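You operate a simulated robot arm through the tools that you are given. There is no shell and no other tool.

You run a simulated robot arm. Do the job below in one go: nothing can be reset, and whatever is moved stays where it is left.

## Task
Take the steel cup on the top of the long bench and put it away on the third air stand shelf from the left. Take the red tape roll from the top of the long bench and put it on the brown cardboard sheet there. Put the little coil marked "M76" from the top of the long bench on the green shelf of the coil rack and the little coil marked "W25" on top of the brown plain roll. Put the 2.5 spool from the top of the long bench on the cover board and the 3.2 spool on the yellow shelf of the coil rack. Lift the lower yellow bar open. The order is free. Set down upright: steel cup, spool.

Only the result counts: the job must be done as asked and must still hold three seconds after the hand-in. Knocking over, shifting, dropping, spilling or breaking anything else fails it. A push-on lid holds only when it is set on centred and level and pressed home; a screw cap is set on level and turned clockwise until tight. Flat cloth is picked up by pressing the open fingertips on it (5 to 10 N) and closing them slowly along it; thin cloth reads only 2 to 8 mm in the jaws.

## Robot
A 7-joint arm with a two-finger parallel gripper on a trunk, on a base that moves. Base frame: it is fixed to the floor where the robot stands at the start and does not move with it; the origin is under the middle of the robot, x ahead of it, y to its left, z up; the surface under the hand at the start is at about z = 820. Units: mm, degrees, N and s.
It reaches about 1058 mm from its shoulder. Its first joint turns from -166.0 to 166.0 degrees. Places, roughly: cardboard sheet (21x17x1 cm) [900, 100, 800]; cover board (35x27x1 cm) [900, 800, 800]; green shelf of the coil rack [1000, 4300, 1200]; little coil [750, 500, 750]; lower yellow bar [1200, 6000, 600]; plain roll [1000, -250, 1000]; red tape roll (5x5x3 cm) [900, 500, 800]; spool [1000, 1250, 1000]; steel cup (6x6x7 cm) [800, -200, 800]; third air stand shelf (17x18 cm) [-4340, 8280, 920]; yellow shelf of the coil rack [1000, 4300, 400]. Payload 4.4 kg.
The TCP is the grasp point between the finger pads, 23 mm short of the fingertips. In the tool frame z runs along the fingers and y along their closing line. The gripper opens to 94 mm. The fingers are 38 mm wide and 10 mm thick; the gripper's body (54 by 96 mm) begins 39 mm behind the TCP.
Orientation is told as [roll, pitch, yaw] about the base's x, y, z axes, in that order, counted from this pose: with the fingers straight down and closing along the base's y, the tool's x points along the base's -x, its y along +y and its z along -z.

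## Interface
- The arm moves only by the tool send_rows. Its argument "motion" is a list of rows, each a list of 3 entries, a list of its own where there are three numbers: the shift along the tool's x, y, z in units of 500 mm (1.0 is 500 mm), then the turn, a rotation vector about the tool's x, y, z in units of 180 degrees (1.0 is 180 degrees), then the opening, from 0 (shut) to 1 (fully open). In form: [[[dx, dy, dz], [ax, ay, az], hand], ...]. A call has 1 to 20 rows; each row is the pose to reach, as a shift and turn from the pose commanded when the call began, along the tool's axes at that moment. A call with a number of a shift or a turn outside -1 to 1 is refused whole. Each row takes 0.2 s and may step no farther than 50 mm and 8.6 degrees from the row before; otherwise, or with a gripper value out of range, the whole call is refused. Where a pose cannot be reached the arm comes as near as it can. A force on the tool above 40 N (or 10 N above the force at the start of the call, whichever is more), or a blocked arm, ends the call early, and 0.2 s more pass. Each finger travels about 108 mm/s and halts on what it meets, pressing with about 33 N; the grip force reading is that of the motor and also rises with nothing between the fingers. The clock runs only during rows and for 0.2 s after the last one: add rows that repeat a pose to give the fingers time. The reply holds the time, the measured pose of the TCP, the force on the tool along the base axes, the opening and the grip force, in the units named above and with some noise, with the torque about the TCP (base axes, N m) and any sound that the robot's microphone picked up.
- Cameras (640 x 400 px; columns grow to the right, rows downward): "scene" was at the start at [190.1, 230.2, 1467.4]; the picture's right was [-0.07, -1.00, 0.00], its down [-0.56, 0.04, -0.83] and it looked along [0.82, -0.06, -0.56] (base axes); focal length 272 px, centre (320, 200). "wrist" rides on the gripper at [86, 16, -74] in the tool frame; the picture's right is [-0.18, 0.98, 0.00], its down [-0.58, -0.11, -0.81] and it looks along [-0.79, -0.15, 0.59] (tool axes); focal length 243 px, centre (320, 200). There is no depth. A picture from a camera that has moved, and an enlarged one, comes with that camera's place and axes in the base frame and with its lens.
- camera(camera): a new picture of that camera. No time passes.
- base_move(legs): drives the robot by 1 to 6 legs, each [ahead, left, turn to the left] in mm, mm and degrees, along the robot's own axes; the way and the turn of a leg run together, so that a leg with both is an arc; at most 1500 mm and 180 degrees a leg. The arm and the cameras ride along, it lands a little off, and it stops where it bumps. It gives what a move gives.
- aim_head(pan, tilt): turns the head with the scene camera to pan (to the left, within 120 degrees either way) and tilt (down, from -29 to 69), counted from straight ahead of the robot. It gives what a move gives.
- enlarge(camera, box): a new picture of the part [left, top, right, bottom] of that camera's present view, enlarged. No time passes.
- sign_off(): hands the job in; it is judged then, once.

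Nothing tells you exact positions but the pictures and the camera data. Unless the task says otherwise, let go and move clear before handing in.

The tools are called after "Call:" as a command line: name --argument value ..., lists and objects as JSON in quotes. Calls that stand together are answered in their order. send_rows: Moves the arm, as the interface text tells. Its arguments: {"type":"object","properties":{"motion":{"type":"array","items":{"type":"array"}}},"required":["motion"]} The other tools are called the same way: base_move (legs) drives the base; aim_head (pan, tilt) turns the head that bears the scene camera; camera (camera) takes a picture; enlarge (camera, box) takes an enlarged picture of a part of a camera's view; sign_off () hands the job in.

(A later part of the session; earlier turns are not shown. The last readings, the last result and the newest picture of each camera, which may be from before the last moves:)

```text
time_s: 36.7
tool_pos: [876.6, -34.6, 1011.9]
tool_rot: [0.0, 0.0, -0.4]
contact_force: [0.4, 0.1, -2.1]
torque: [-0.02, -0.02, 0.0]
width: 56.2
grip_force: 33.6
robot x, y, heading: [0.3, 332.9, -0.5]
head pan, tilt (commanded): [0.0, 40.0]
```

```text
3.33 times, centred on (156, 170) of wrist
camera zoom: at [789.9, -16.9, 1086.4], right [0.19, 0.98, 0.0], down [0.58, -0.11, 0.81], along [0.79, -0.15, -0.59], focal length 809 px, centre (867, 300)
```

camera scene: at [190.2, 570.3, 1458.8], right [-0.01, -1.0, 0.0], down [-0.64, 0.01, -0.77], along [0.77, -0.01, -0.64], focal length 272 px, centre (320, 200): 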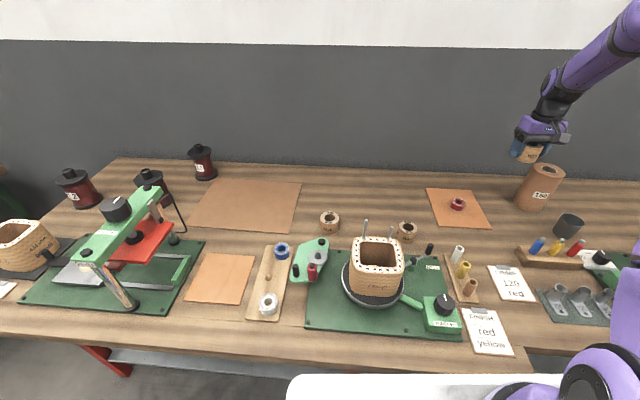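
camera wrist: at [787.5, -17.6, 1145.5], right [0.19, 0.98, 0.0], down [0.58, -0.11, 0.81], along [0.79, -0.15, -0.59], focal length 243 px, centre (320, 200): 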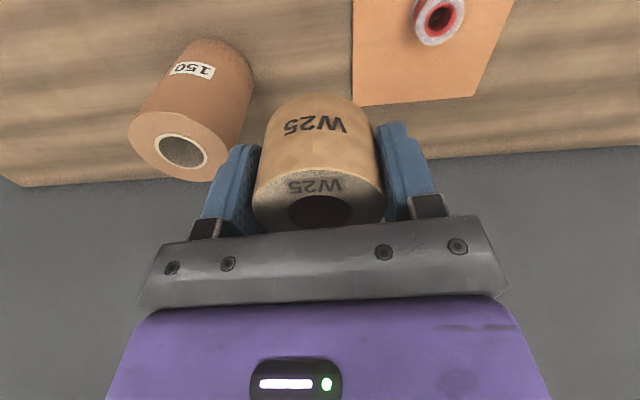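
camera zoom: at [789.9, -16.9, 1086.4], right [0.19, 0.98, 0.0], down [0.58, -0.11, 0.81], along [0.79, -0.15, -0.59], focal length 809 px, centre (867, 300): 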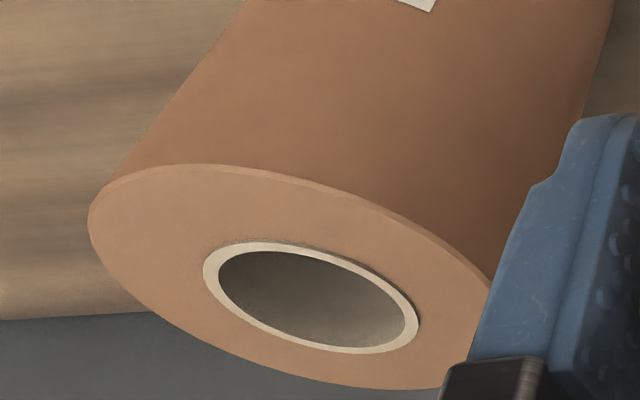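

The roll top is about at (924, -184, 966). I raise, move over it and come down to just above it.

Call:
send_rows --motion '[[[0, 0, -0.08], [0, 0, 0], 0.4], [[-0.024, -0.075, -0.08], [0, 0, 0], 0.4], [[-0.048, -0.15, -0.08], [0, 0, 0], 0.4], [[-0.072, -0.225, -0.08], [0, 0, 0], 0.4], [[-0.0966, -0.3, -0.08], [0, 0, 0], 0.4], [[-0.0966, -0.3, -0.04], [0, 0, 0], 0.4], [[-0.0966, -0.3, 0.0], [0, 0, 0], 0.4], [[-0.0966, -0.3, 0.0], [0, 0, 0], 0.4]]'

Call:
camera --camera "wrist"

Call:
enlarge --camera "scene" --box '[480, 110, 640, 210]'

```text
time_s: 38.5
tool_pos: [922.2, -180.8, 1014.7]
tool_rot: [0.0, 0.0, -0.4]
contact_force: [0.5, -1.6, -2.0]
torque: [-0.01, 0.03, 0.01]
width: 56.6
grip_force: 32.7
robot x, y, heading: [0.5, 336.0, -0.3]
head pan, tilt (commanded): [0.0, 40.0]
```

```text
taken
camera wrist: at [834.7, -164.5, 1088.9], right [0.19, 0.98, 0.0], down [0.58, -0.11, 0.81], along [0.79, -0.15, -0.59], focal length 243 px, centre (320, 200)
```

wrist: 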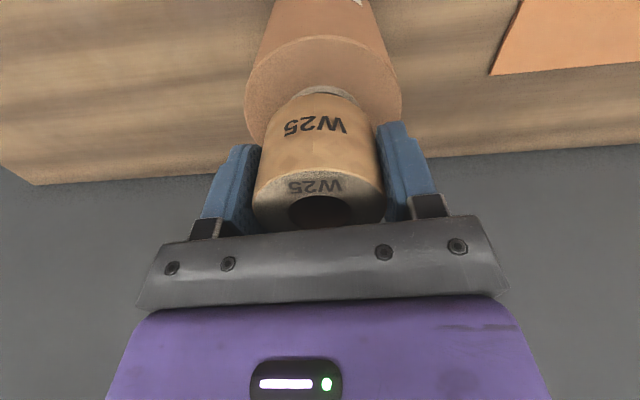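

```text
4.00 times, centred on (560, 160) of scene
camera zoom: at [190.1, 570.3, 1458.8], right [-0.01, -1.0, 0.0], down [-0.64, 0.01, -0.77], along [0.77, -0.01, -0.64], focal length 1088 px, centre (-640, 360)
```

zoom: 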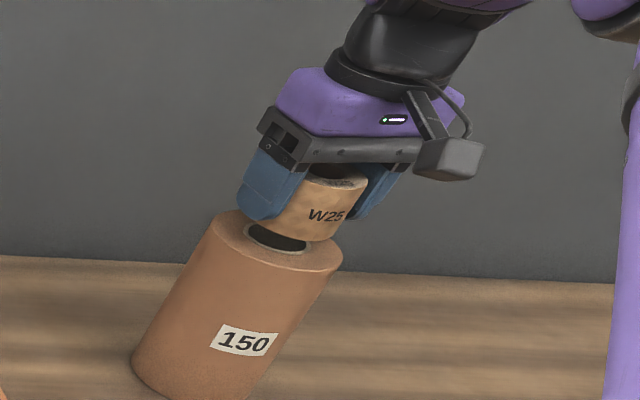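

The coil is centred over the roll with about 19 mm to go. I lower it in small steps until contact.

Call:
send_rows --motion '[[[-0.003, -0.003, 0.014], [0, 0, 0], 0.4], [[-0.003, -0.003, 0.026], [0, 0, 0], 0.4], [[-0.003, -0.003, 0.03], [0, 0, 0], 0.4], [[-0.003, -0.003, 0.03], [0, 0, 0], 0.4]]'

Call:
enlarge --camera "scene" --box '[480, 110, 640, 210]'

```text
time_s: 39.5
tool_pos: [924.1, -184.2, 1000.2]
tool_rot: [-0.1, 0.0, -0.3]
contact_force: [-2.2, 0.1, 8.2]
torque: [0.21, 0.27, 0.06]
width: 56.7
grip_force: 33.2
robot x, y, heading: [1.3, 334.8, -0.4]
head pan, tilt (commanded): [0.0, 40.0]
```

```text
4.00 times, centred on (560, 160) of scene
camera zoom: at [189.6, 570.6, 1458.9], right [-0.01, -1.0, 0.0], down [-0.64, 0.0, -0.77], along [0.77, -0.01, -0.64], focal length 1088 px, centre (-640, 360)
```

zoom: 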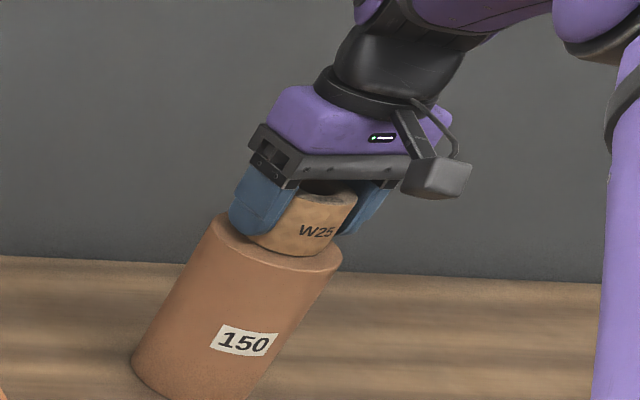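

Contact is felt; the coil sits on the roll. I let go and rise straight up.

Call:
send_rows --motion '[[[0, 0, 0], [0, 0, 0], 0.45], [[0, 0, 0], [0, 0, 0], 0.62], [[0, 0, 0], [0, 0, 0], 0.7], [[0, 0, 0], [0, 0, 0], 0.85], [[0, 0, 0], [0, 0, 0], 0.9], [[0, 0, -0.05], [0, 0, 0], 0.9], [[0, 0, -0.12], [0, 0, 0], 0.9], [[0, 0, -0.2], [0, 0, 0], 1], [[0, 0, -0.28], [0, 0, 0], 1], [[0, 0, -0.28], [0, 0, 0], 1]]'

Call:
camera --camera "wrist"

Call:
enlarge --camera "scene" --box '[440, 110, 640, 235]'

```text
time_s: 41.7
tool_pos: [923.5, -182.7, 1139.2]
tool_rot: [0.1, 0.0, -0.4]
contact_force: [0.3, -0.3, 0.5]
torque: [-0.03, 0.01, -0.04]
width: 94.1
grip_force: 0.1
robot x, y, heading: [1.8, 331.0, -0.5]
head pan, tilt (commanded): [0.0, 40.0]
```

```text
taken
camera wrist: at [836.7, -165.8, 1213.7], right [0.19, 0.98, 0.0], down [0.58, -0.11, 0.81], along [0.79, -0.15, -0.59], focal length 243 px, centre (320, 200)
```

wrist: 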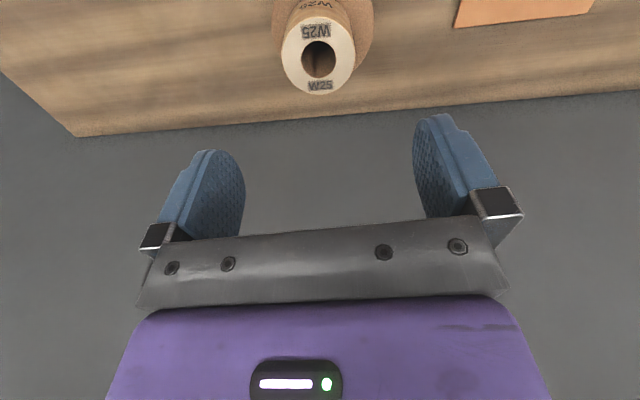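

```text
3.20 times, centred on (540, 172) of scene
camera zoom: at [190.1, 570.4, 1458.8], right [-0.01, -1.0, 0.0], down [-0.64, 0.0, -0.77], along [0.77, -0.01, -0.64], focal length 870 px, centre (-384, 288)
```

zoom: 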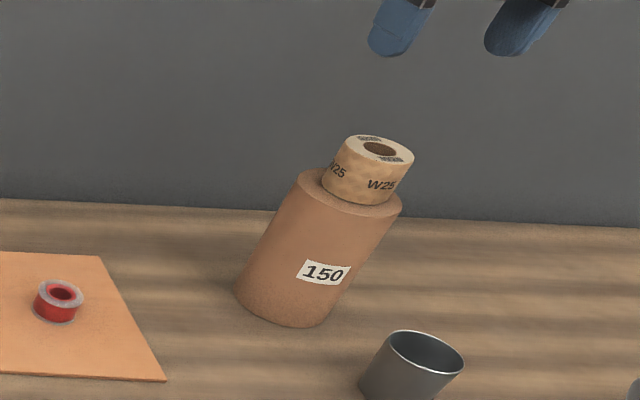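

W25 sits centred on the plain roll. Next is the 2.5 spool: I draw the arm in and slide the base left about 800 mm.

Call:
send_rows --motion '[[[0.0408, 0.0833, -0.01], [0, 0, 0], 1], [[0.0815, 0.1665, -0.02], [0, 0, 0], 1], [[0.122, 0.25, -0.03], [0, 0, 0], 1], [[0.163, 0.333, -0.04], [0, 0, 0], 1], [[0.204, 0.416, -0.05], [0, 0, 0], 1], [[0.2445, 0.4995, -0.06], [0, 0, 0], 1], [[0.285, 0.583, -0.07], [0, 0, 0], 1], [[0.326, 0.666, -0.08], [0, 0, 0], 1]]'

Call:
base_move --legs '[[0, 750, 0]]'

Call:
camera --camera "scene"

Call:
camera --camera "wrist"

```text
time_s: 43.5
tool_pos: [765.4, 149.4, 1178.3]
tool_rot: [0.0, 0.0, -0.5]
contact_force: [-0.4, -1.0, -0.6]
torque: [0.02, 0.01, -0.02]
width: 93.7
grip_force: 0.0
robot x, y, heading: [-0.6, 337.6, -0.4]
head pan, tilt (commanded): [0.0, 40.0]
```

```text
time_s: 47.6
tool_pos: [773.7, 894.8, 1179.0]
tool_rot: [0.0, 0.0, -1.3]
contact_force: [-0.8, 0.1, -0.3]
torque: [0.0, -0.04, 0.0]
width: 94.3
grip_force: 0.0
robot x, y, heading: [10.1, 1092.8, -1.3]
head pan, tilt (commanded): [0.0, 40.0]
```

```text
taken
camera scene: at [205.3, 1323.5, 1458.8], right [-0.02, -1.0, 0.0], down [-0.64, 0.01, -0.77], along [0.77, -0.02, -0.64], focal length 272 px, centre (320, 200)
```

scene: 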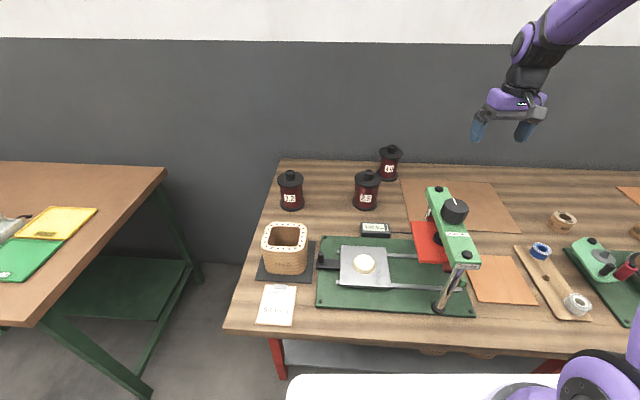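

```text
taken
camera wrist: at [686.7, 912.9, 1252.7], right [0.21, 0.98, 0.0], down [0.58, -0.12, 0.81], along [0.79, -0.17, -0.59], focal length 243 px, centre (320, 200)
```

wrist: 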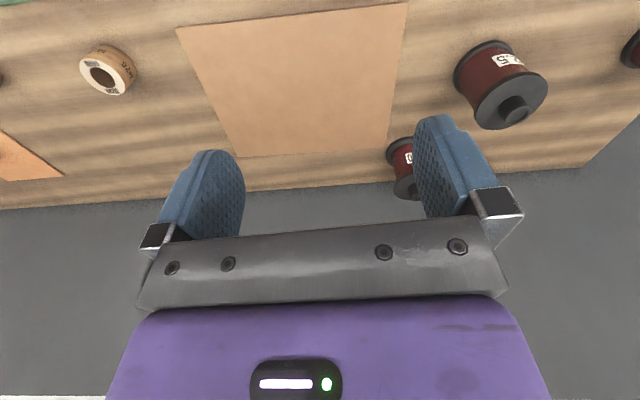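

Call:
enlarge --camera "scene" --box '[240, 130, 432, 250]'

Call:
enlarge --camera "wrist" --box '[360, 10, 560, 135]'

Call:
enlarge --camera "scene" --box '[380, 160, 572, 280]'

```text
3.33 times, centred on (336, 190) of scene
camera zoom: at [205.3, 1323.5, 1458.8], right [-0.02, -1.0, 0.0], down [-0.64, 0.01, -0.77], along [0.77, -0.02, -0.64], focal length 907 px, centre (267, 233)
```

zoom: 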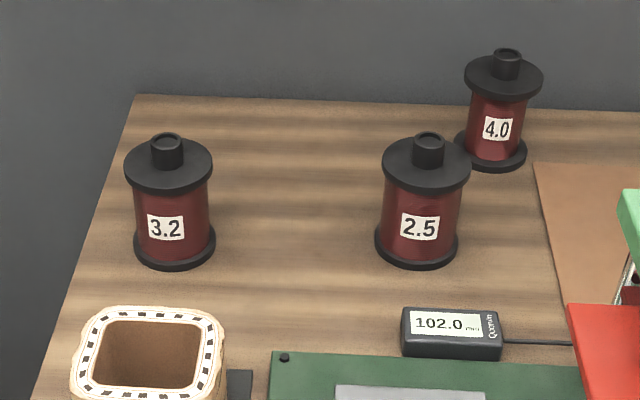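

```text
3.20 times, centred on (460, 72) of wrist
camera zoom: at [686.7, 912.9, 1252.7], right [0.21, 0.98, 0.0], down [0.58, -0.12, 0.81], along [0.79, -0.17, -0.59], focal length 776 px, centre (-128, 608)
```

zoom: 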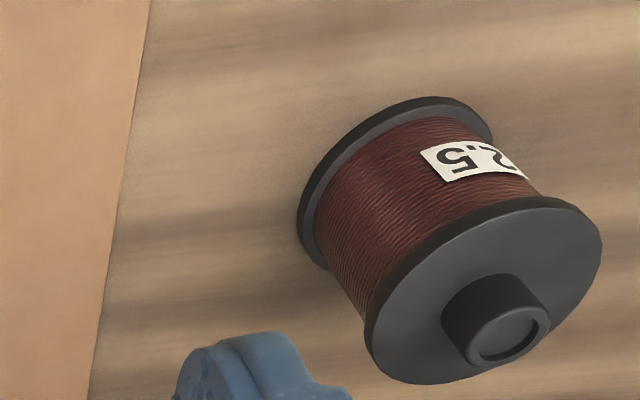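

```text
3.33 times, centred on (476, 220) of scene
camera zoom: at [205.3, 1323.5, 1458.8], right [-0.02, -1.0, 0.0], down [-0.64, 0.01, -0.77], along [0.77, -0.02, -0.64], focal length 907 px, centre (-200, 133)
```

zoom: 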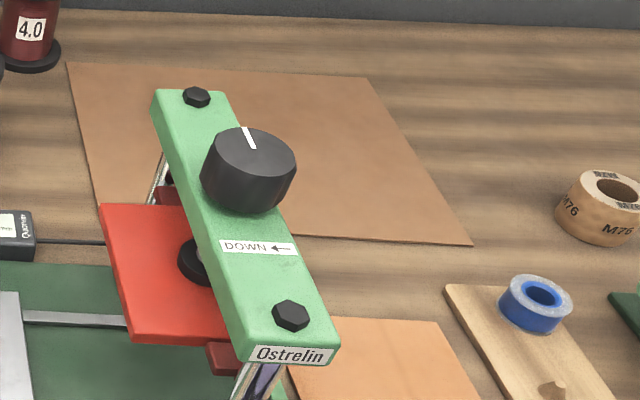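

Spool 2.5 stands near (947, 1148) with a hub on top about 31 mm wide, hub top near z 945; the cover board's middle is near (935, 827). I move over the hub to look.

Call:
send_rows --motion '[[[-0.0388, 0.06415, 0.0], [0, 0, 0], 1], [[-0.0777, 0.1283, 0.03], [0, 0, 0], 1], [[-0.1165, 0.1925, 0.06], [0, 0, 0], 1], [[-0.1553, 0.2566, 0.1], [0, 0, 0], 1], [[-0.194, 0.3208, 0.14], [0, 0, 0], 1], [[-0.233, 0.385, 0.18], [0, 0, 0], 1], [[-0.2718, 0.449, 0.22], [0, 0, 0], 1], [[-0.3106, 0.5132, 0.258], [0, 0, 0], 1], [[-0.3106, 0.5132, 0.258], [0, 0, 0], 1]]'

Call:
camera --camera "wrist"

Call:
enlarge --camera "scene" --box '[240, 130, 432, 250]'

```text
time_s: 49.6
tool_pos: [934.3, 1148.7, 1045.8]
tool_rot: [0.0, 0.0, -1.3]
contact_force: [0.6, 0.6, -0.4]
torque: [0.0, -0.01, -0.04]
width: 94.1
grip_force: 0.0
robot x, y, heading: [13.4, 1094.3, -1.3]
head pan, tilt (commanded): [0.0, 40.0]
```

```text
taken
camera wrist: at [846.2, 1167.3, 1120.9], right [0.21, 0.98, 0.0], down [0.58, -0.12, 0.81], along [0.79, -0.17, -0.59], focal length 243 px, centre (320, 200)
```

wrist: 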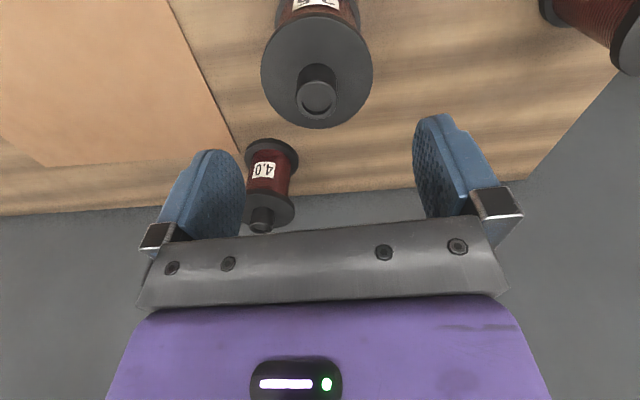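

```text
3.33 times, centred on (336, 190) of scene
camera zoom: at [205.2, 1323.5, 1458.8], right [-0.02, -1.0, 0.0], down [-0.64, 0.01, -0.77], along [0.77, -0.02, -0.64], focal length 907 px, centre (267, 233)
```

zoom: 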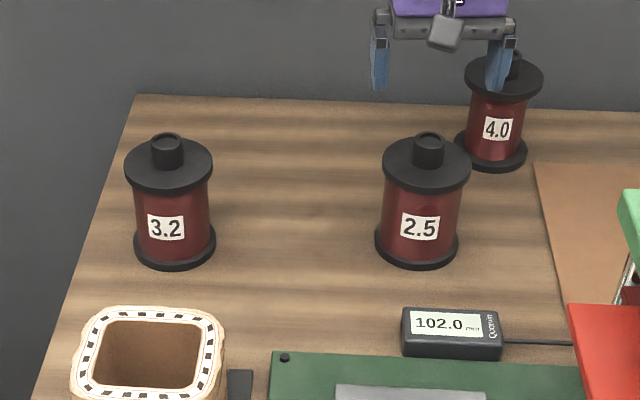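

The hub is about 16 mm ahead and 5 mm right of the hand. I correct that, come lower and look again.

Call:
send_rows --motion '[[[-0.033, -0.0095, 0.03], [0, 0, 0], 1], [[-0.033, -0.0095, 0.08], [0, 0, 0], 1], [[-0.033, -0.0095, 0.11], [0, 0, 0], 1], [[-0.033, -0.0095, 0.11], [0, 0, 0], 1]]'

Call:
camera --camera "wrist"

Call:
enlarge --camera "scene" --box '[288, 120, 448, 220]'

```text
time_s: 50.6
tool_pos: [951.8, 1141.2, 992.9]
tool_rot: [0.0, 0.1, -1.3]
contact_force: [0.0, -0.3, -0.4]
torque: [0.01, 0.02, 0.03]
width: 94.2
grip_force: 0.1
robot x, y, heading: [12.9, 1090.7, -1.3]
head pan, tilt (commanded): [0.0, 40.0]
```

```text
taken
camera wrist: at [864.9, 1159.5, 1067.7], right [0.21, 0.98, 0.0], down [0.58, -0.12, 0.81], along [0.79, -0.17, -0.59], focal length 243 px, centre (320, 200)
```

wrist: 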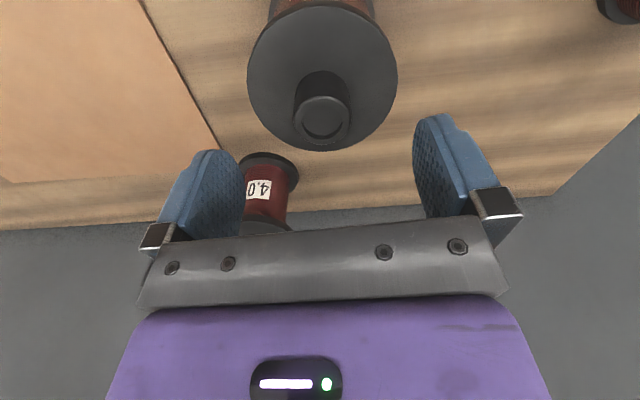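

```text
4.00 times, centred on (368, 170) of scene
camera zoom: at [205.3, 1323.5, 1458.8], right [-0.02, -1.0, 0.0], down [-0.64, 0.01, -0.77], along [0.77, -0.02, -0.64], focal length 1088 px, centre (128, 320)
```

zoom: 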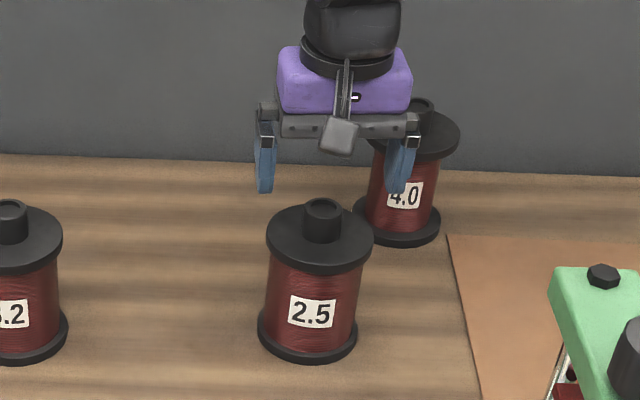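

Combining the views, the hub centre is at about (941, 1145.5) with its top near z 957. I correct and come down with the fingers around the hub.

Call:
send_rows --motion '[[[0.0212, 0.008, 0.0], [0, 0, 0], 0.7], [[0.0212, 0.008, 0.03], [0, 0, 0], 0.7], [[0.0212, 0.008, 0.05], [0, 0, 0], 0.7], [[0.0212, 0.008, 0.05], [0, 0, 0], 0.7]]'

Call:
camera --camera "wrist"

Call:
enlarge --camera "scene" --box '[304, 130, 432, 210]'

```text
time_s: 51.6
tool_pos: [941.0, 1145.5, 968.6]
tool_rot: [0.0, -0.1, -1.3]
contact_force: [0.8, -0.6, 0.5]
torque: [-0.03, 0.04, 0.01]
width: 65.6
grip_force: 0.0
robot x, y, heading: [16.4, 1092.5, -1.1]
head pan, tilt (commanded): [0.0, 40.0]
```

```text
taken
camera wrist: at [854.2, 1165.0, 1042.7], right [0.21, 0.98, 0.0], down [0.58, -0.12, 0.81], along [0.79, -0.17, -0.59], focal length 243 px, centre (320, 200)
```

wrist: 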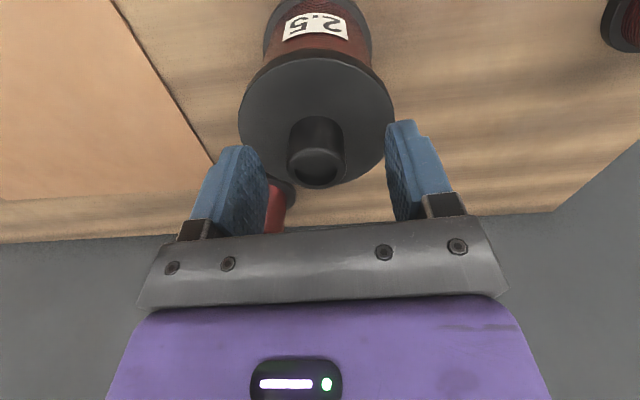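

```text
5.00 times, centred on (368, 170) of scene
camera zoom: at [205.3, 1323.5, 1458.8], right [-0.02, -1.0, 0.0], down [-0.64, 0.01, -0.77], along [0.77, -0.02, -0.64], focal length 1360 px, centre (80, 350)
```

zoom: 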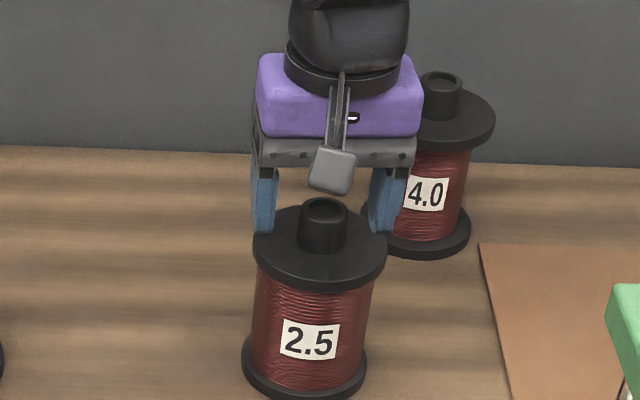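

The hub is between the fingers, fingertips about 10 mm above the flange. I lower 7 mm and close on the hub.

Call:
send_rows --motion '[[[-0.003, -0.003, 0.008], [0, 0, 0], 0.7], [[-0.003, -0.003, 0.014], [0, 0, 0], 0.7], [[-0.003, -0.003, 0.014], [0, 0, 0], 0.5], [[-0.003, -0.003, 0.014], [0, 0, 0], 0.3], [[-0.003, -0.003, 0.014], [0, 0, 0], 0.15], [[-0.003, -0.003, 0.014], [0, 0, 0], 0.15], [[-0.003, -0.003, 0.014], [0, 0, 0], 0.15]]'

Call:
camera --camera "wrist"

Call:
enlarge --camera "scene" --box '[304, 130, 432, 210]'

```text
time_s: 53.2
tool_pos: [942.8, 1144.1, 961.4]
tool_rot: [0.0, 0.2, -1.3]
contact_force: [-0.2, -2.4, 0.0]
torque: [-0.14, 0.02, 0.0]
width: 30.7
grip_force: 32.8
robot x, y, heading: [14.7, 1091.6, -1.2]
head pan, tilt (commanded): [0.0, 40.0]
```

```text
taken
camera wrist: at [855.2, 1162.8, 1036.4], right [0.21, 0.98, 0.0], down [0.58, -0.12, 0.81], along [0.79, -0.17, -0.59], focal length 243 px, centre (320, 200)
```

wrist: 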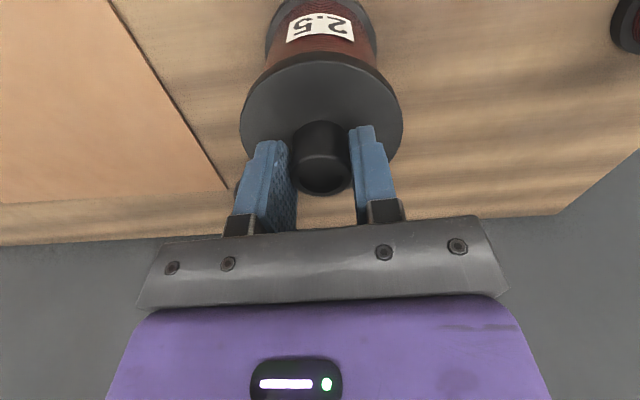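

```text
5.00 times, centred on (368, 170) of scene
camera zoom: at [205.3, 1323.4, 1458.8], right [-0.02, -1.0, 0.0], down [-0.64, 0.01, -0.77], along [0.77, -0.02, -0.64], focal length 1360 px, centre (80, 350)
```

zoom: 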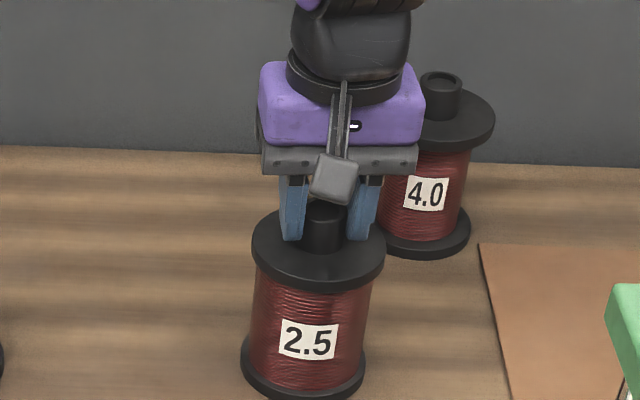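

The hub is gripped at 30.7 mm. I lift slowly and check the weight and that it does not slip.

Call:
send_rows --motion '[[[0, 0, -0.01], [0, 0, 0], 0.15], [[0, 0, -0.02], [0, 0, 0], 0.15], [[0, 0, -0.04], [0, 0, 0], 0.15], [[0, 0, -0.06], [0, 0, 0], 0.15], [[0, 0, -0.06], [0, 0, 0], 0.15], [[0, 0, -0.06], [0, 0, 0], 0.15]]'

Call:
camera --camera "wrist"

Call:
enlarge --camera "scene" --box '[304, 130, 432, 210]'

```text
time_s: 54.6
tool_pos: [942.6, 1145.3, 991.3]
tool_rot: [0.1, 0.0, -1.3]
contact_force: [-0.4, 0.2, -5.4]
torque: [0.02, 0.04, 0.0]
width: 30.9
grip_force: 33.3
robot x, y, heading: [12.5, 1091.6, -1.3]
head pan, tilt (commanded): [0.0, 40.0]
```

```text
taken
camera wrist: at [856.7, 1162.2, 1065.9], right [0.21, 0.98, 0.0], down [0.58, -0.12, 0.81], along [0.79, -0.17, -0.59], focal length 243 px, centre (320, 200)
```

wrist: 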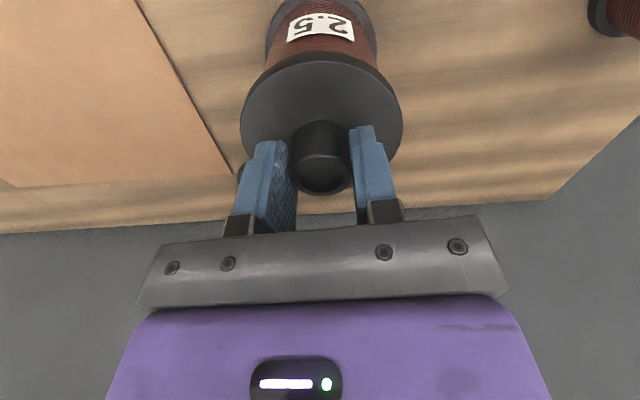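

```text
5.00 times, centred on (368, 170) of scene
camera zoom: at [205.6, 1323.5, 1458.8], right [-0.02, -1.0, 0.0], down [-0.64, 0.01, -0.77], along [0.77, -0.02, -0.64], focal length 1360 px, centre (80, 350)
```

zoom: 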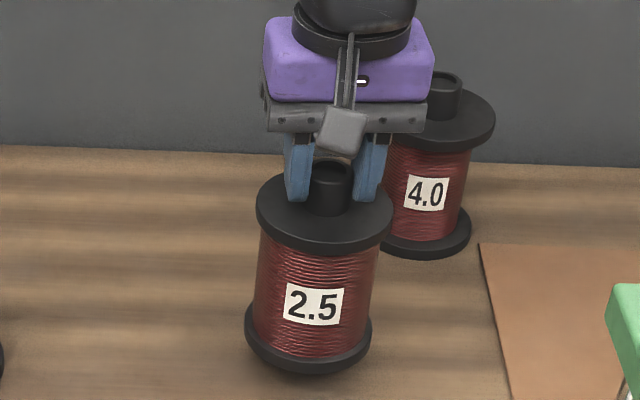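

The spool weighs about 0.5 kg and holds firm. I lift it to clear everything and carry it along y to the middle of the cover board at about (938, 827).

Call:
send_rows --motion '[[[0, 0, -0.07], [0, 0, 0], 0.15], [[0, 0, -0.15], [0, 0, 0], 0.15], [[-0.001, -0.0795, -0.15], [0, 0, 0], 0.15], [[-0.002, -0.159, -0.15], [0, 0, 0], 0.15], [[-0.003, -0.2385, -0.15], [0, 0, 0], 0.15], [[-0.003, -0.318, -0.15], [0, 0, 0], 0.15], [[-0.004, -0.3975, -0.15], [0, 0, 0], 0.15], [[-0.005, -0.477, -0.15], [0, 0, 0], 0.15], [[-0.005, -0.5565, -0.15], [0, 0, 0], 0.15], [[-0.005, -0.636, -0.15], [0, 0, 0], 0.15], [[-0.005, -0.636, -0.08], [0, 0, 0], 0.15], [[-0.005, -0.636, 0.0], [0, 0, 0], 0.15], [[-0.005, -0.636, 0.0], [0, 0, 0], 0.15]]'

Call:
camera --camera "wrist"

Call:
camera --camera "scene"

```text
time_s: 57.4
tool_pos: [937.5, 824.2, 992.5]
tool_rot: [0.0, 0.0, -1.4]
contact_force: [-0.5, 0.9, -6.5]
torque: [-0.01, 0.05, -0.02]
width: 30.8
grip_force: 33.0
robot x, y, heading: [17.5, 1089.4, -1.2]
head pan, tilt (commanded): [0.0, 40.0]
```

```text
taken
camera wrist: at [850.6, 843.1, 1066.4], right [0.21, 0.98, 0.0], down [0.58, -0.12, 0.81], along [0.79, -0.17, -0.59], focal length 243 px, centre (320, 200)
```

wrist: 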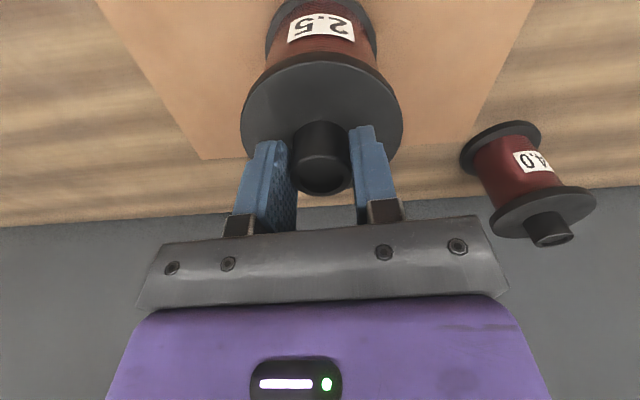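

```text
taken
camera scene: at [205.6, 1323.3, 1458.8], right [-0.02, -1.0, 0.0], down [-0.64, 0.01, -0.77], along [0.77, -0.02, -0.64], focal length 272 px, centre (320, 200)
```

scene: 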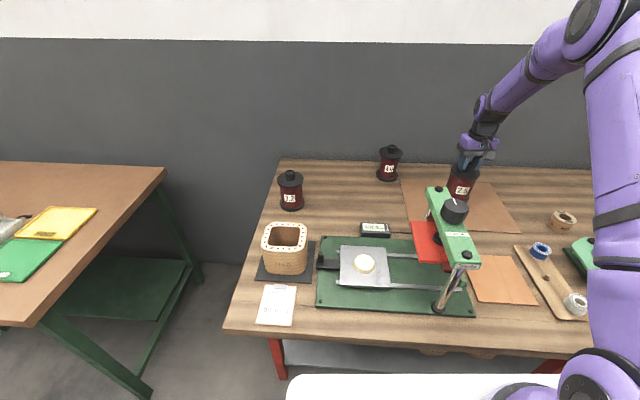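

The spool hangs over the cover board's middle. I lower it gently until contact.

Call:
send_rows --motion '[[[0, 0, 0.02], [0, 0, 0], 0.15], [[0, 0, 0.036], [0, 0, 0], 0.15], [[0, 0, 0.042], [0, 0, 0], 0.15], [[0, 0, 0.042], [0, 0, 0], 0.15]]'

Call:
send_rows --motion '[[[0, 0, 0.003], [0, 0, 0], 0.15], [[0, 0, 0.006], [0, 0, 0], 0.15], [[0, 0, 0.006], [0, 0, 0], 0.15]]'

```text
time_s: 58.4
tool_pos: [937.7, 829.2, 970.6]
tool_rot: [-0.1, 0.1, -1.3]
contact_force: [-0.1, -0.7, -6.3]
torque: [0.02, 0.02, -0.01]
width: 30.9
grip_force: 32.5
robot x, y, heading: [15.6, 1091.6, -1.2]
head pan, tilt (commanded): [0.0, 40.0]
```

```text
time_s: 59.2
tool_pos: [937.2, 827.6, 968.5]
tool_rot: [0.1, 0.0, -1.3]
contact_force: [0.5, 0.2, -7.0]
torque: [0.0, 0.03, -0.02]
width: 31.0
grip_force: 33.1
robot x, y, heading: [12.5, 1092.7, -1.2]
head pan, tilt (commanded): [0.0, 40.0]
```

Call:
send_rows --motion '[[[0, 0, 0.003], [0, 0, 0], 0.15], [[0, 0, 0.006], [0, 0, 0], 0.15], [[0, 0, 0.006], [0, 0, 0], 0.15]]'

```text
time_s: 60.0
tool_pos: [937.2, 826.8, 966.1]
tool_rot: [0.1, 0.0, -1.3]
contact_force: [-0.7, 0.7, 1.9]
torque: [0.07, 0.33, 0.04]
width: 31.2
grip_force: 33.3
robot x, y, heading: [14.2, 1090.2, -1.2]
head pan, tilt (commanded): [0.0, 40.0]
```

The spool now carries its weight on the board. One more millimetre, then I open and rise.

Call:
send_rows --motion '[[[0, 0, 0.002], [0, 0, 0], 0.15], [[0, 0, 0.002], [0, 0, 0], 0.3], [[0, 0, 0.002], [0, 0, 0], 0.4], [[0, 0, 0.002], [0, 0, 0], 0.55], [[0, 0, 0.002], [0, 0, 0], 0.7], [[0, 0, 0.002], [0, 0, 0], 0.7], [[0, 0, -0.04], [0, 0, 0], 0.7], [[0, 0, -0.1], [0, 0, 0], 0.7], [[0, 0, -0.18], [0, 0, 0], 1], [[0, 0, -0.26], [0, 0, 0], 1], [[0, 0, -0.26], [0, 0, 0], 1]]'

Call:
camera --camera "wrist"

Call:
enlarge --camera "scene" --box '[380, 130, 572, 250]'

```text
time_s: 62.4
tool_pos: [939.4, 829.6, 1096.3]
tool_rot: [0.0, 0.0, -1.3]
contact_force: [-0.3, -0.3, -0.4]
torque: [0.0, 0.04, -0.01]
width: 94.1
grip_force: 0.1
robot x, y, heading: [12.9, 1096.2, -1.4]
head pan, tilt (commanded): [0.0, 40.0]
```

```text
taken
camera wrist: at [852.2, 848.0, 1169.8], right [0.21, 0.98, 0.0], down [0.58, -0.12, 0.81], along [0.79, -0.17, -0.59], focal length 243 px, centre (320, 200)
```

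wrist: 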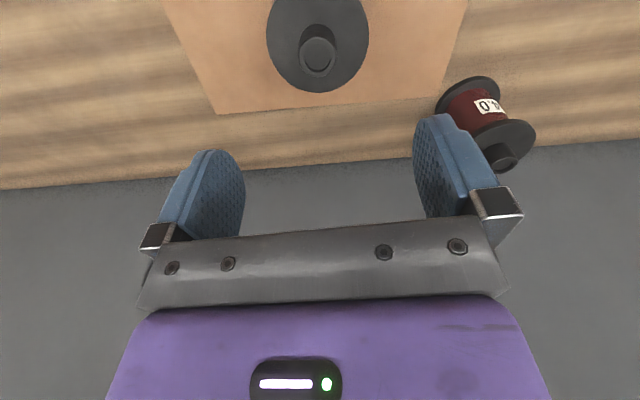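

```text
3.33 times, centred on (476, 190) of scene
camera zoom: at [205.5, 1323.4, 1458.8], right [-0.02, -1.0, 0.0], down [-0.64, 0.01, -0.77], along [0.77, -0.02, -0.64], focal length 907 px, centre (-200, 233)
```

zoom: 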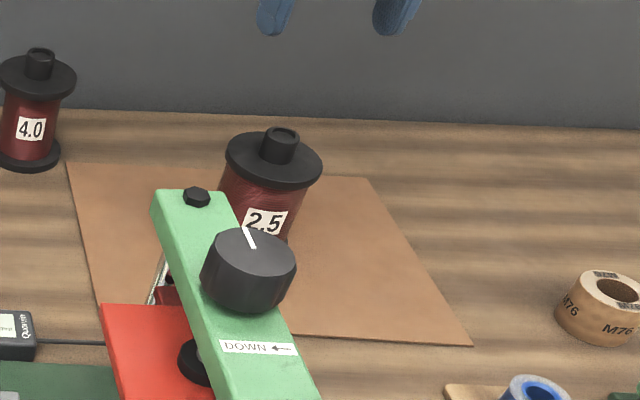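

The 2.5 spool stands on the cover board. Before picking the 3.2 spool I check the way to the coil rack and the space to my left and behind.

Call:
aim_head --pan 90 --tilt 25

Call:
camera --camera "scene"

Call:
enlarge --camera "scene" --box '[300, 20, 492, 140]'

Call:
aim_head --pan 120 --tilt 45

Call:
camera --camera "scene"

```text
time_s: 64.1
tool_pos: [938.1, 829.3, 1096.1]
tool_rot: [0.0, 0.0, -1.2]
contact_force: [0.4, -0.1, 0.3]
torque: [0.02, -0.01, 0.01]
width: 93.9
grip_force: 0.0
robot x, y, heading: [11.2, 1092.2, -1.2]
head pan, tilt (commanded): [90.0, 25.0]
```

```text
taken
camera scene: at [122.5, 1417.5, 1482.1], right [1.0, -0.02, 0.0], down [-0.01, -0.42, -0.91], along [0.02, 0.91, -0.42], focal length 272 px, centre (320, 200)
```

scene: 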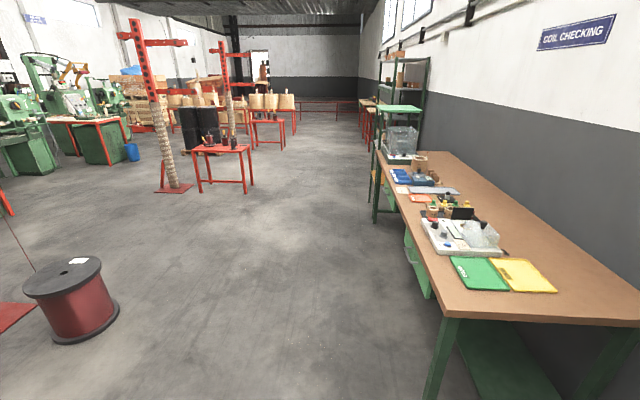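

```text
3.33 times, centred on (396, 80) of scene
camera zoom: at [122.5, 1417.5, 1482.1], right [1.0, -0.02, 0.0], down [-0.01, -0.42, -0.91], along [0.02, 0.91, -0.42], focal length 907 px, centre (67, 600)
```

zoom: 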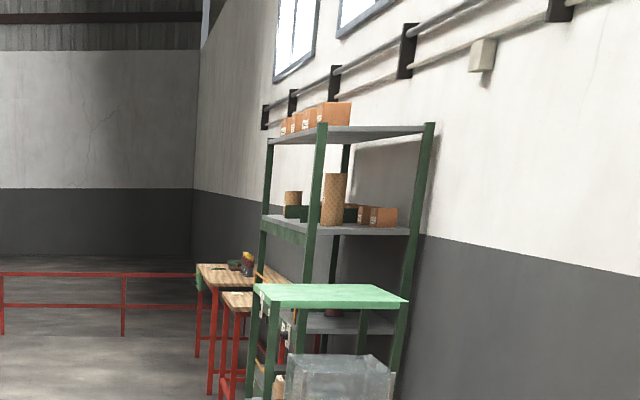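

```text
time_s: 65.0
tool_pos: [938.1, 829.8, 1094.3]
tool_rot: [-0.1, 0.0, -1.3]
contact_force: [0.0, 0.9, -0.5]
torque: [0.0, 0.01, -0.01]
width: 94.2
grip_force: 0.1
robot x, y, heading: [11.0, 1095.2, -1.2]
head pan, tilt (commanded): [120.0, 45.0]
```

```text
taken
camera scene: at [81.4, 1396.8, 1451.6], right [0.88, 0.48, 0.0], down [0.34, -0.62, -0.71], along [-0.34, 0.62, -0.71], focal length 272 px, centre (320, 200)
```

scene: 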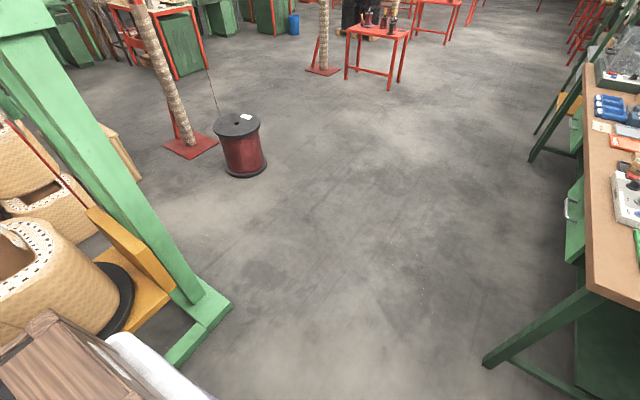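

The floor to the left is clear and the green-topped frame at y about 4300 is the coil rack. Now I move the hand over to the 3.2 spool near (950, 1406).

Call:
send_rows --motion '[[[0.002, 0.095, 0], [0, 0, 0], 1], [[0.004, 0.19, 0], [0, 0, 0], 1], [[0.006, 0.285, 0], [0, 0, 0], 1], [[0.008, 0.38, 0], [0, 0, 0], 1], [[0.01, 0.475, 0], [0, 0, 0], 1], [[0.012, 0.57, 0], [0, 0, 0], 1], [[0.014, 0.665, 0], [0, 0, 0], 1], [[0.016, 0.76, 0], [0, 0, 0], 1], [[0.018, 0.855, 0], [0, 0, 0], 1], [[0.02, 0.95, 0], [0, 0, 0], 1]]'

Call:
send_rows --motion '[[[0.0, 0.08, 0.02], [0, 0, 0], 1], [[0.0, 0.165, 0.06], [0, 0, 0], 1], [[0.0, 0.165, 0.1], [0, 0, 0], 1], [[0.0, 0.165, 0.1], [0, 0, 0], 1]]'

Call:
camera --camera "wrist"

Call:
aim_head --pan 5 --tilt 40

Call:
camera --camera "scene"

```text
time_s: 67.2
tool_pos: [938.0, 1301.9, 1095.3]
tool_rot: [0.0, 0.0, -1.5]
contact_force: [0.4, -1.2, 0.3]
torque: [0.08, 0.02, 0.0]
width: 94.0
grip_force: 0.1
robot x, y, heading: [9.9, 1093.4, -1.4]
head pan, tilt (commanded): [120.0, 45.0]
```

```text
time_s: 68.2
tool_pos: [941.3, 1386.0, 1043.1]
tool_rot: [0.0, 0.0, -1.3]
contact_force: [1.6, 0.4, 0.6]
torque: [0.04, 0.0, 0.01]
width: 94.0
grip_force: 0.0
robot x, y, heading: [12.0, 1092.7, -1.3]
head pan, tilt (commanded): [120.0, 45.0]
```

```text
taken
camera wrist: at [853.3, 1404.3, 1118.3], right [0.21, 0.98, 0.0], down [0.58, -0.12, 0.81], along [0.79, -0.17, -0.59], focal length 243 px, centre (320, 200)
```

wrist: 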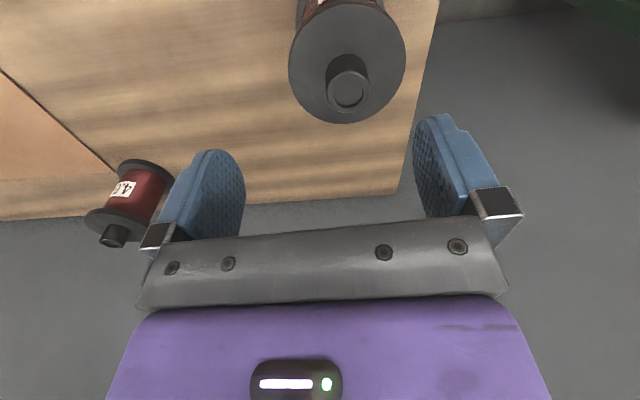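

```text
time_s: 70.2
tool_pos: [940.5, 1386.1, 1043.4]
tool_rot: [0.0, 0.1, -1.3]
contact_force: [-0.4, -0.4, -0.1]
torque: [0.0, -0.01, 0.01]
width: 94.0
grip_force: 0.0
robot x, y, heading: [13.9, 1093.5, -1.4]
head pan, tilt (commanded): [5.0, 40.0]
```

```text
taken
camera scene: at [205.2, 1331.0, 1458.8], right [0.06, -1.0, 0.0], down [-0.64, -0.04, -0.77], along [0.76, 0.05, -0.64], focal length 272 px, centre (320, 200)
```

scene: 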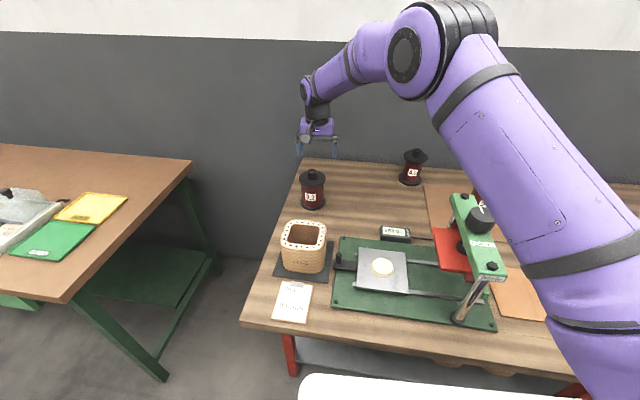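

The 3.2 spool's hub is about 8 mm ahead and 18 mm left of the hand. I centre over it and come partly down.

Call:
send_rows --motion '[[[-0.0162, 0.0364, 0.0], [0, 0, 0], 1], [[-0.0162, 0.0364, 0.06], [0, 0, 0], 0.7], [[-0.0162, 0.0364, 0.12], [0, 0, 0], 0.7], [[-0.0162, 0.0364, 0.14], [0, 0, 0], 0.7], [[-0.0162, 0.0364, 0.14], [0, 0, 0], 0.7]]'

Call:
camera --camera "wrist"

Call:
enlarge --camera "scene" --box '[240, 140, 400, 240]'

```text
time_s: 71.3
tool_pos: [948.9, 1401.9, 973.9]
tool_rot: [0.0, 0.0, -1.4]
contact_force: [-0.2, 0.4, 0.3]
torque: [0.0, 0.01, 0.0]
width: 65.9
grip_force: 0.0
robot x, y, heading: [14.3, 1093.7, -1.4]
head pan, tilt (commanded): [5.0, 40.0]
```

```text
taken
camera wrist: at [861.5, 1420.0, 1048.9], right [0.21, 0.98, 0.0], down [0.58, -0.12, 0.81], along [0.79, -0.17, -0.59], focal length 243 px, centre (320, 200)
```

wrist: 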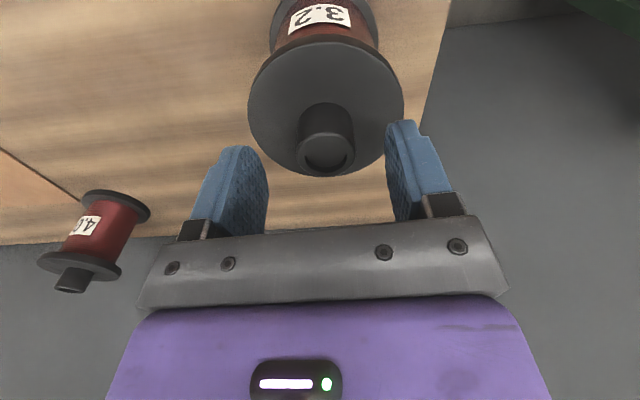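

```text
4.00 times, centred on (320, 190) of scene
camera zoom: at [205.2, 1330.9, 1458.8], right [0.06, -1.0, 0.0], down [-0.64, -0.04, -0.77], along [0.76, 0.05, -0.64], focal length 1088 px, centre (320, 240)
```

zoom: 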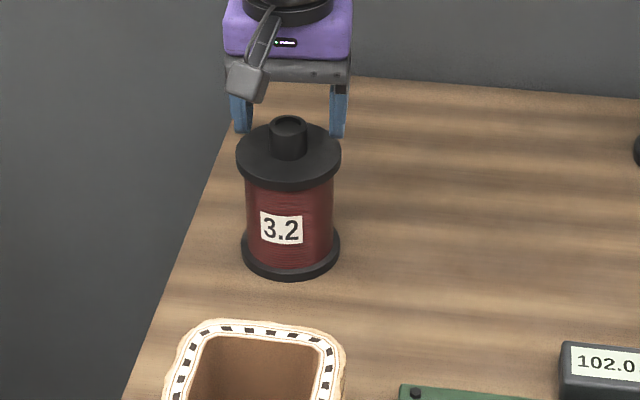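

Well centred; I shift 3 mm left, lower 12 mm and close on the hub.

Call:
send_rows --motion '[[[0.0, 0.006, 0.012], [0, 0, 0], 0.7], [[0.0, 0.006, 0.025], [0, 0, 0], 0.7], [[0.0, 0.006, 0.025], [0, 0, 0], 0.5], [[0.0, 0.006, 0.025], [0, 0, 0], 0.3], [[0.0, 0.006, 0.025], [0, 0, 0], 0.15], [[0.0, 0.006, 0.025], [0, 0, 0], 0.15], [[0.0, 0.006, 0.025], [0, 0, 0], 0.15]]'

Call:
send_rows --motion '[[[0, 0, -0.01], [0, 0, 0], 0.15], [[0, 0, -0.03], [0, 0, 0], 0.15], [[0, 0, -0.06], [0, 0, 0], 0.15], [[0, 0, -0.06], [0, 0, 0], 0.15], [[0, 0, -0.06], [0, 0, 0], 0.15]]'

Call:
camera --camera "wrist"

Call:
enlarge --camera "scene" --box '[240, 120, 400, 220]'

```text
time_s: 73.0
tool_pos: [948.8, 1404.2, 961.3]
tool_rot: [0.0, 0.0, -1.3]
contact_force: [0.7, -2.4, 0.0]
torque: [-0.04, -0.09, -0.03]
width: 31.2
grip_force: 32.2
robot x, y, heading: [10.6, 1094.4, -1.3]
head pan, tilt (commanded): [5.0, 40.0]
```

```text
time_s: 74.2
tool_pos: [950.2, 1407.1, 990.1]
tool_rot: [0.0, 0.1, -1.2]
contact_force: [0.3, -0.3, -6.6]
torque: [0.01, 0.05, -0.03]
width: 30.9
grip_force: 33.1
robot x, y, heading: [13.1, 1092.1, -1.2]
head pan, tilt (commanded): [5.0, 40.0]
```

```text
taken
camera wrist: at [863.1, 1425.1, 1065.7], right [0.21, 0.98, 0.0], down [0.58, -0.12, 0.81], along [0.79, -0.17, -0.59], focal length 243 px, centre (320, 200)
```

wrist: 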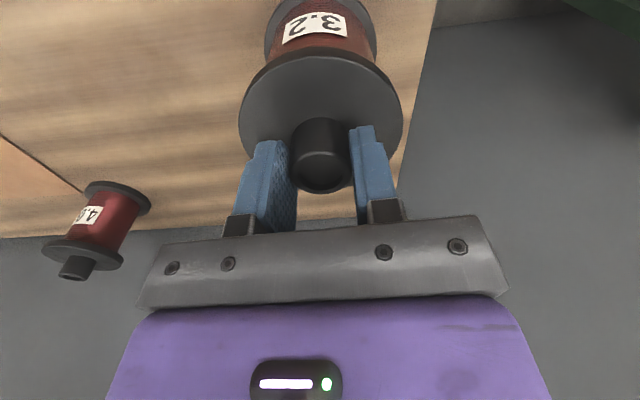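

```text
4.00 times, centred on (320, 170) of scene
camera zoom: at [205.5, 1331.0, 1458.8], right [0.06, -1.0, 0.0], down [-0.64, -0.04, -0.77], along [0.76, 0.05, -0.64], focal length 1088 px, centre (320, 320)
```

zoom: 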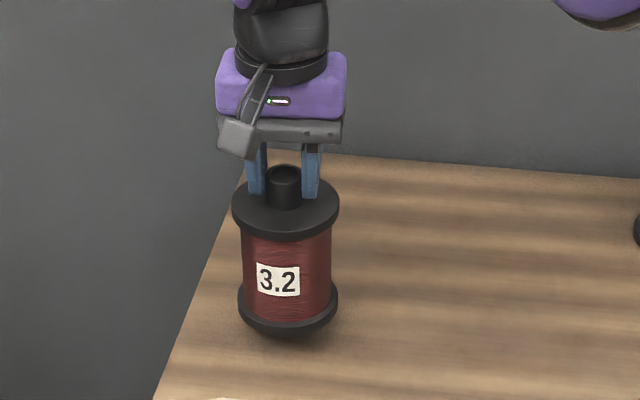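

The 3.2 spool is held. I raise it and draw it back over the deck before driving to the rack.

Call:
send_rows --motion '[[[0, 0, -0.08], [0, 0, 0], 0.15], [[0, 0, -0.16], [0, 0, 0], 0.15], [[0, 0, -0.24], [0, 0, 0], 0.15], [[0, 0, -0.32], [0, 0, 0], 0.15], [[0.0845, -0.0396, -0.33], [0, 0, 0], 0.15], [[0.169, -0.0792, -0.34], [0, 0, 0], 0.15], [[0.2535, -0.1188, -0.35], [0, 0, 0], 0.15], [[0.338, -0.1584, -0.36], [0, 0, 0], 0.15], [[0.4225, -0.198, -0.37], [0, 0, 0], 0.15], [[0.507, -0.2376, -0.38], [0, 0, 0], 0.15], [[0.5915, -0.2772, -0.39], [0, 0, 0], 0.15], [[0.676, -0.3168, -0.4], [0, 0, 0], 0.15], [[0.7605, -0.3564, -0.41], [0, 0, 0], 0.15], [[0.845, -0.396, -0.42], [0, 0, 0], 0.15], [[0.93, -0.435, -0.42], [0, 0, 0], 0.15]]'

Call:
aim_head --pan 90 --tilt 30

Call:
camera --camera "scene"

```text
time_s: 77.3
tool_pos: [480.7, 1195.1, 1200.9]
tool_rot: [0.0, 0.0, -1.4]
contact_force: [1.0, 0.6, -5.4]
torque: [0.01, 0.01, 0.02]
width: 31.3
grip_force: 33.0
robot x, y, heading: [10.4, 1090.1, -1.5]
head pan, tilt (commanded): [5.0, 40.0]
```

```text
time_s: 78.9
tool_pos: [482.1, 1194.9, 1200.9]
tool_rot: [0.0, -0.1, -1.3]
contact_force: [-0.9, -0.7, -5.6]
torque: [0.0, -0.02, 0.02]
width: 31.2
grip_force: 32.8
robot x, y, heading: [16.9, 1091.7, -1.2]
head pan, tilt (commanded): [90.0, 30.0]
```

```text
taken
camera scene: at [122.6, 1415.9, 1474.2], right [1.0, -0.02, 0.0], down [-0.01, -0.5, -0.87], along [0.02, 0.87, -0.5], focal length 272 px, centre (320, 200)
```

scene: 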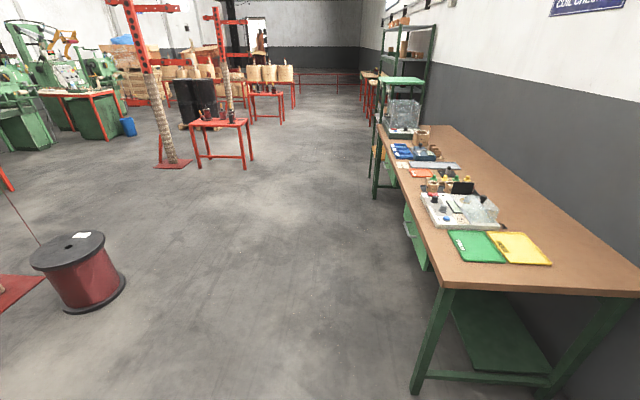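

The aisle is clear. I drive left (toward +y) about 1400 mm and look again.

Call:
base_move --legs '[[0, 1400, 0]]'

Call:
camera --camera "scene"

Call:
enlarge --camera "scene" --box '[300, 30, 492, 150]'

```text
time_s: 85.9
tool_pos: [486.1, 2616.2, 1201.2]
tool_rot: [0.0, 0.0, 0.7]
contact_force: [-0.4, 0.5, -5.0]
torque: [-0.04, 0.01, -0.01]
width: 31.1
grip_force: 32.9
robot x, y, heading: [21.8, 2494.7, 0.6]
head pan, tilt (commanded): [90.0, 30.0]
```

```text
taken
camera scene: at [119.4, 2824.3, 1474.2], right [1.0, 0.01, 0.0], down [0.01, -0.5, -0.87], along [-0.01, 0.87, -0.5], focal length 272 px, centre (320, 200)
```

scene: 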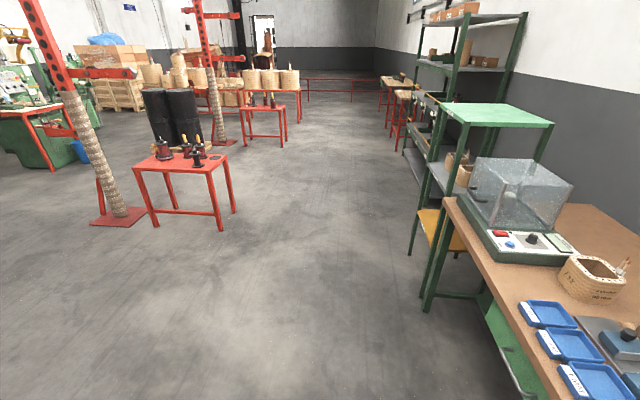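

```text
3.33 times, centred on (396, 90) of scene
camera zoom: at [119.4, 2824.3, 1474.2], right [1.0, 0.01, 0.0], down [0.01, -0.5, -0.87], along [-0.01, 0.87, -0.5], focal length 907 px, centre (67, 567)
```

zoom: 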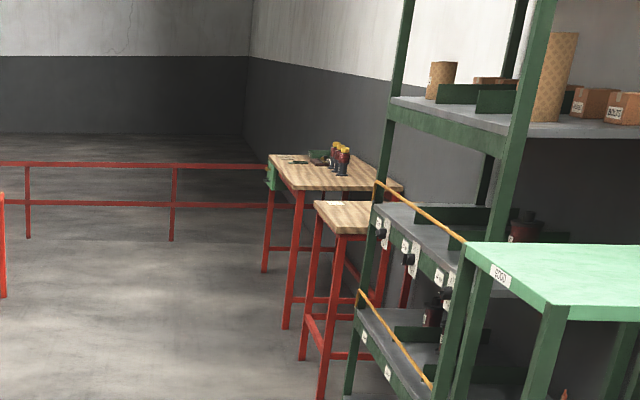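

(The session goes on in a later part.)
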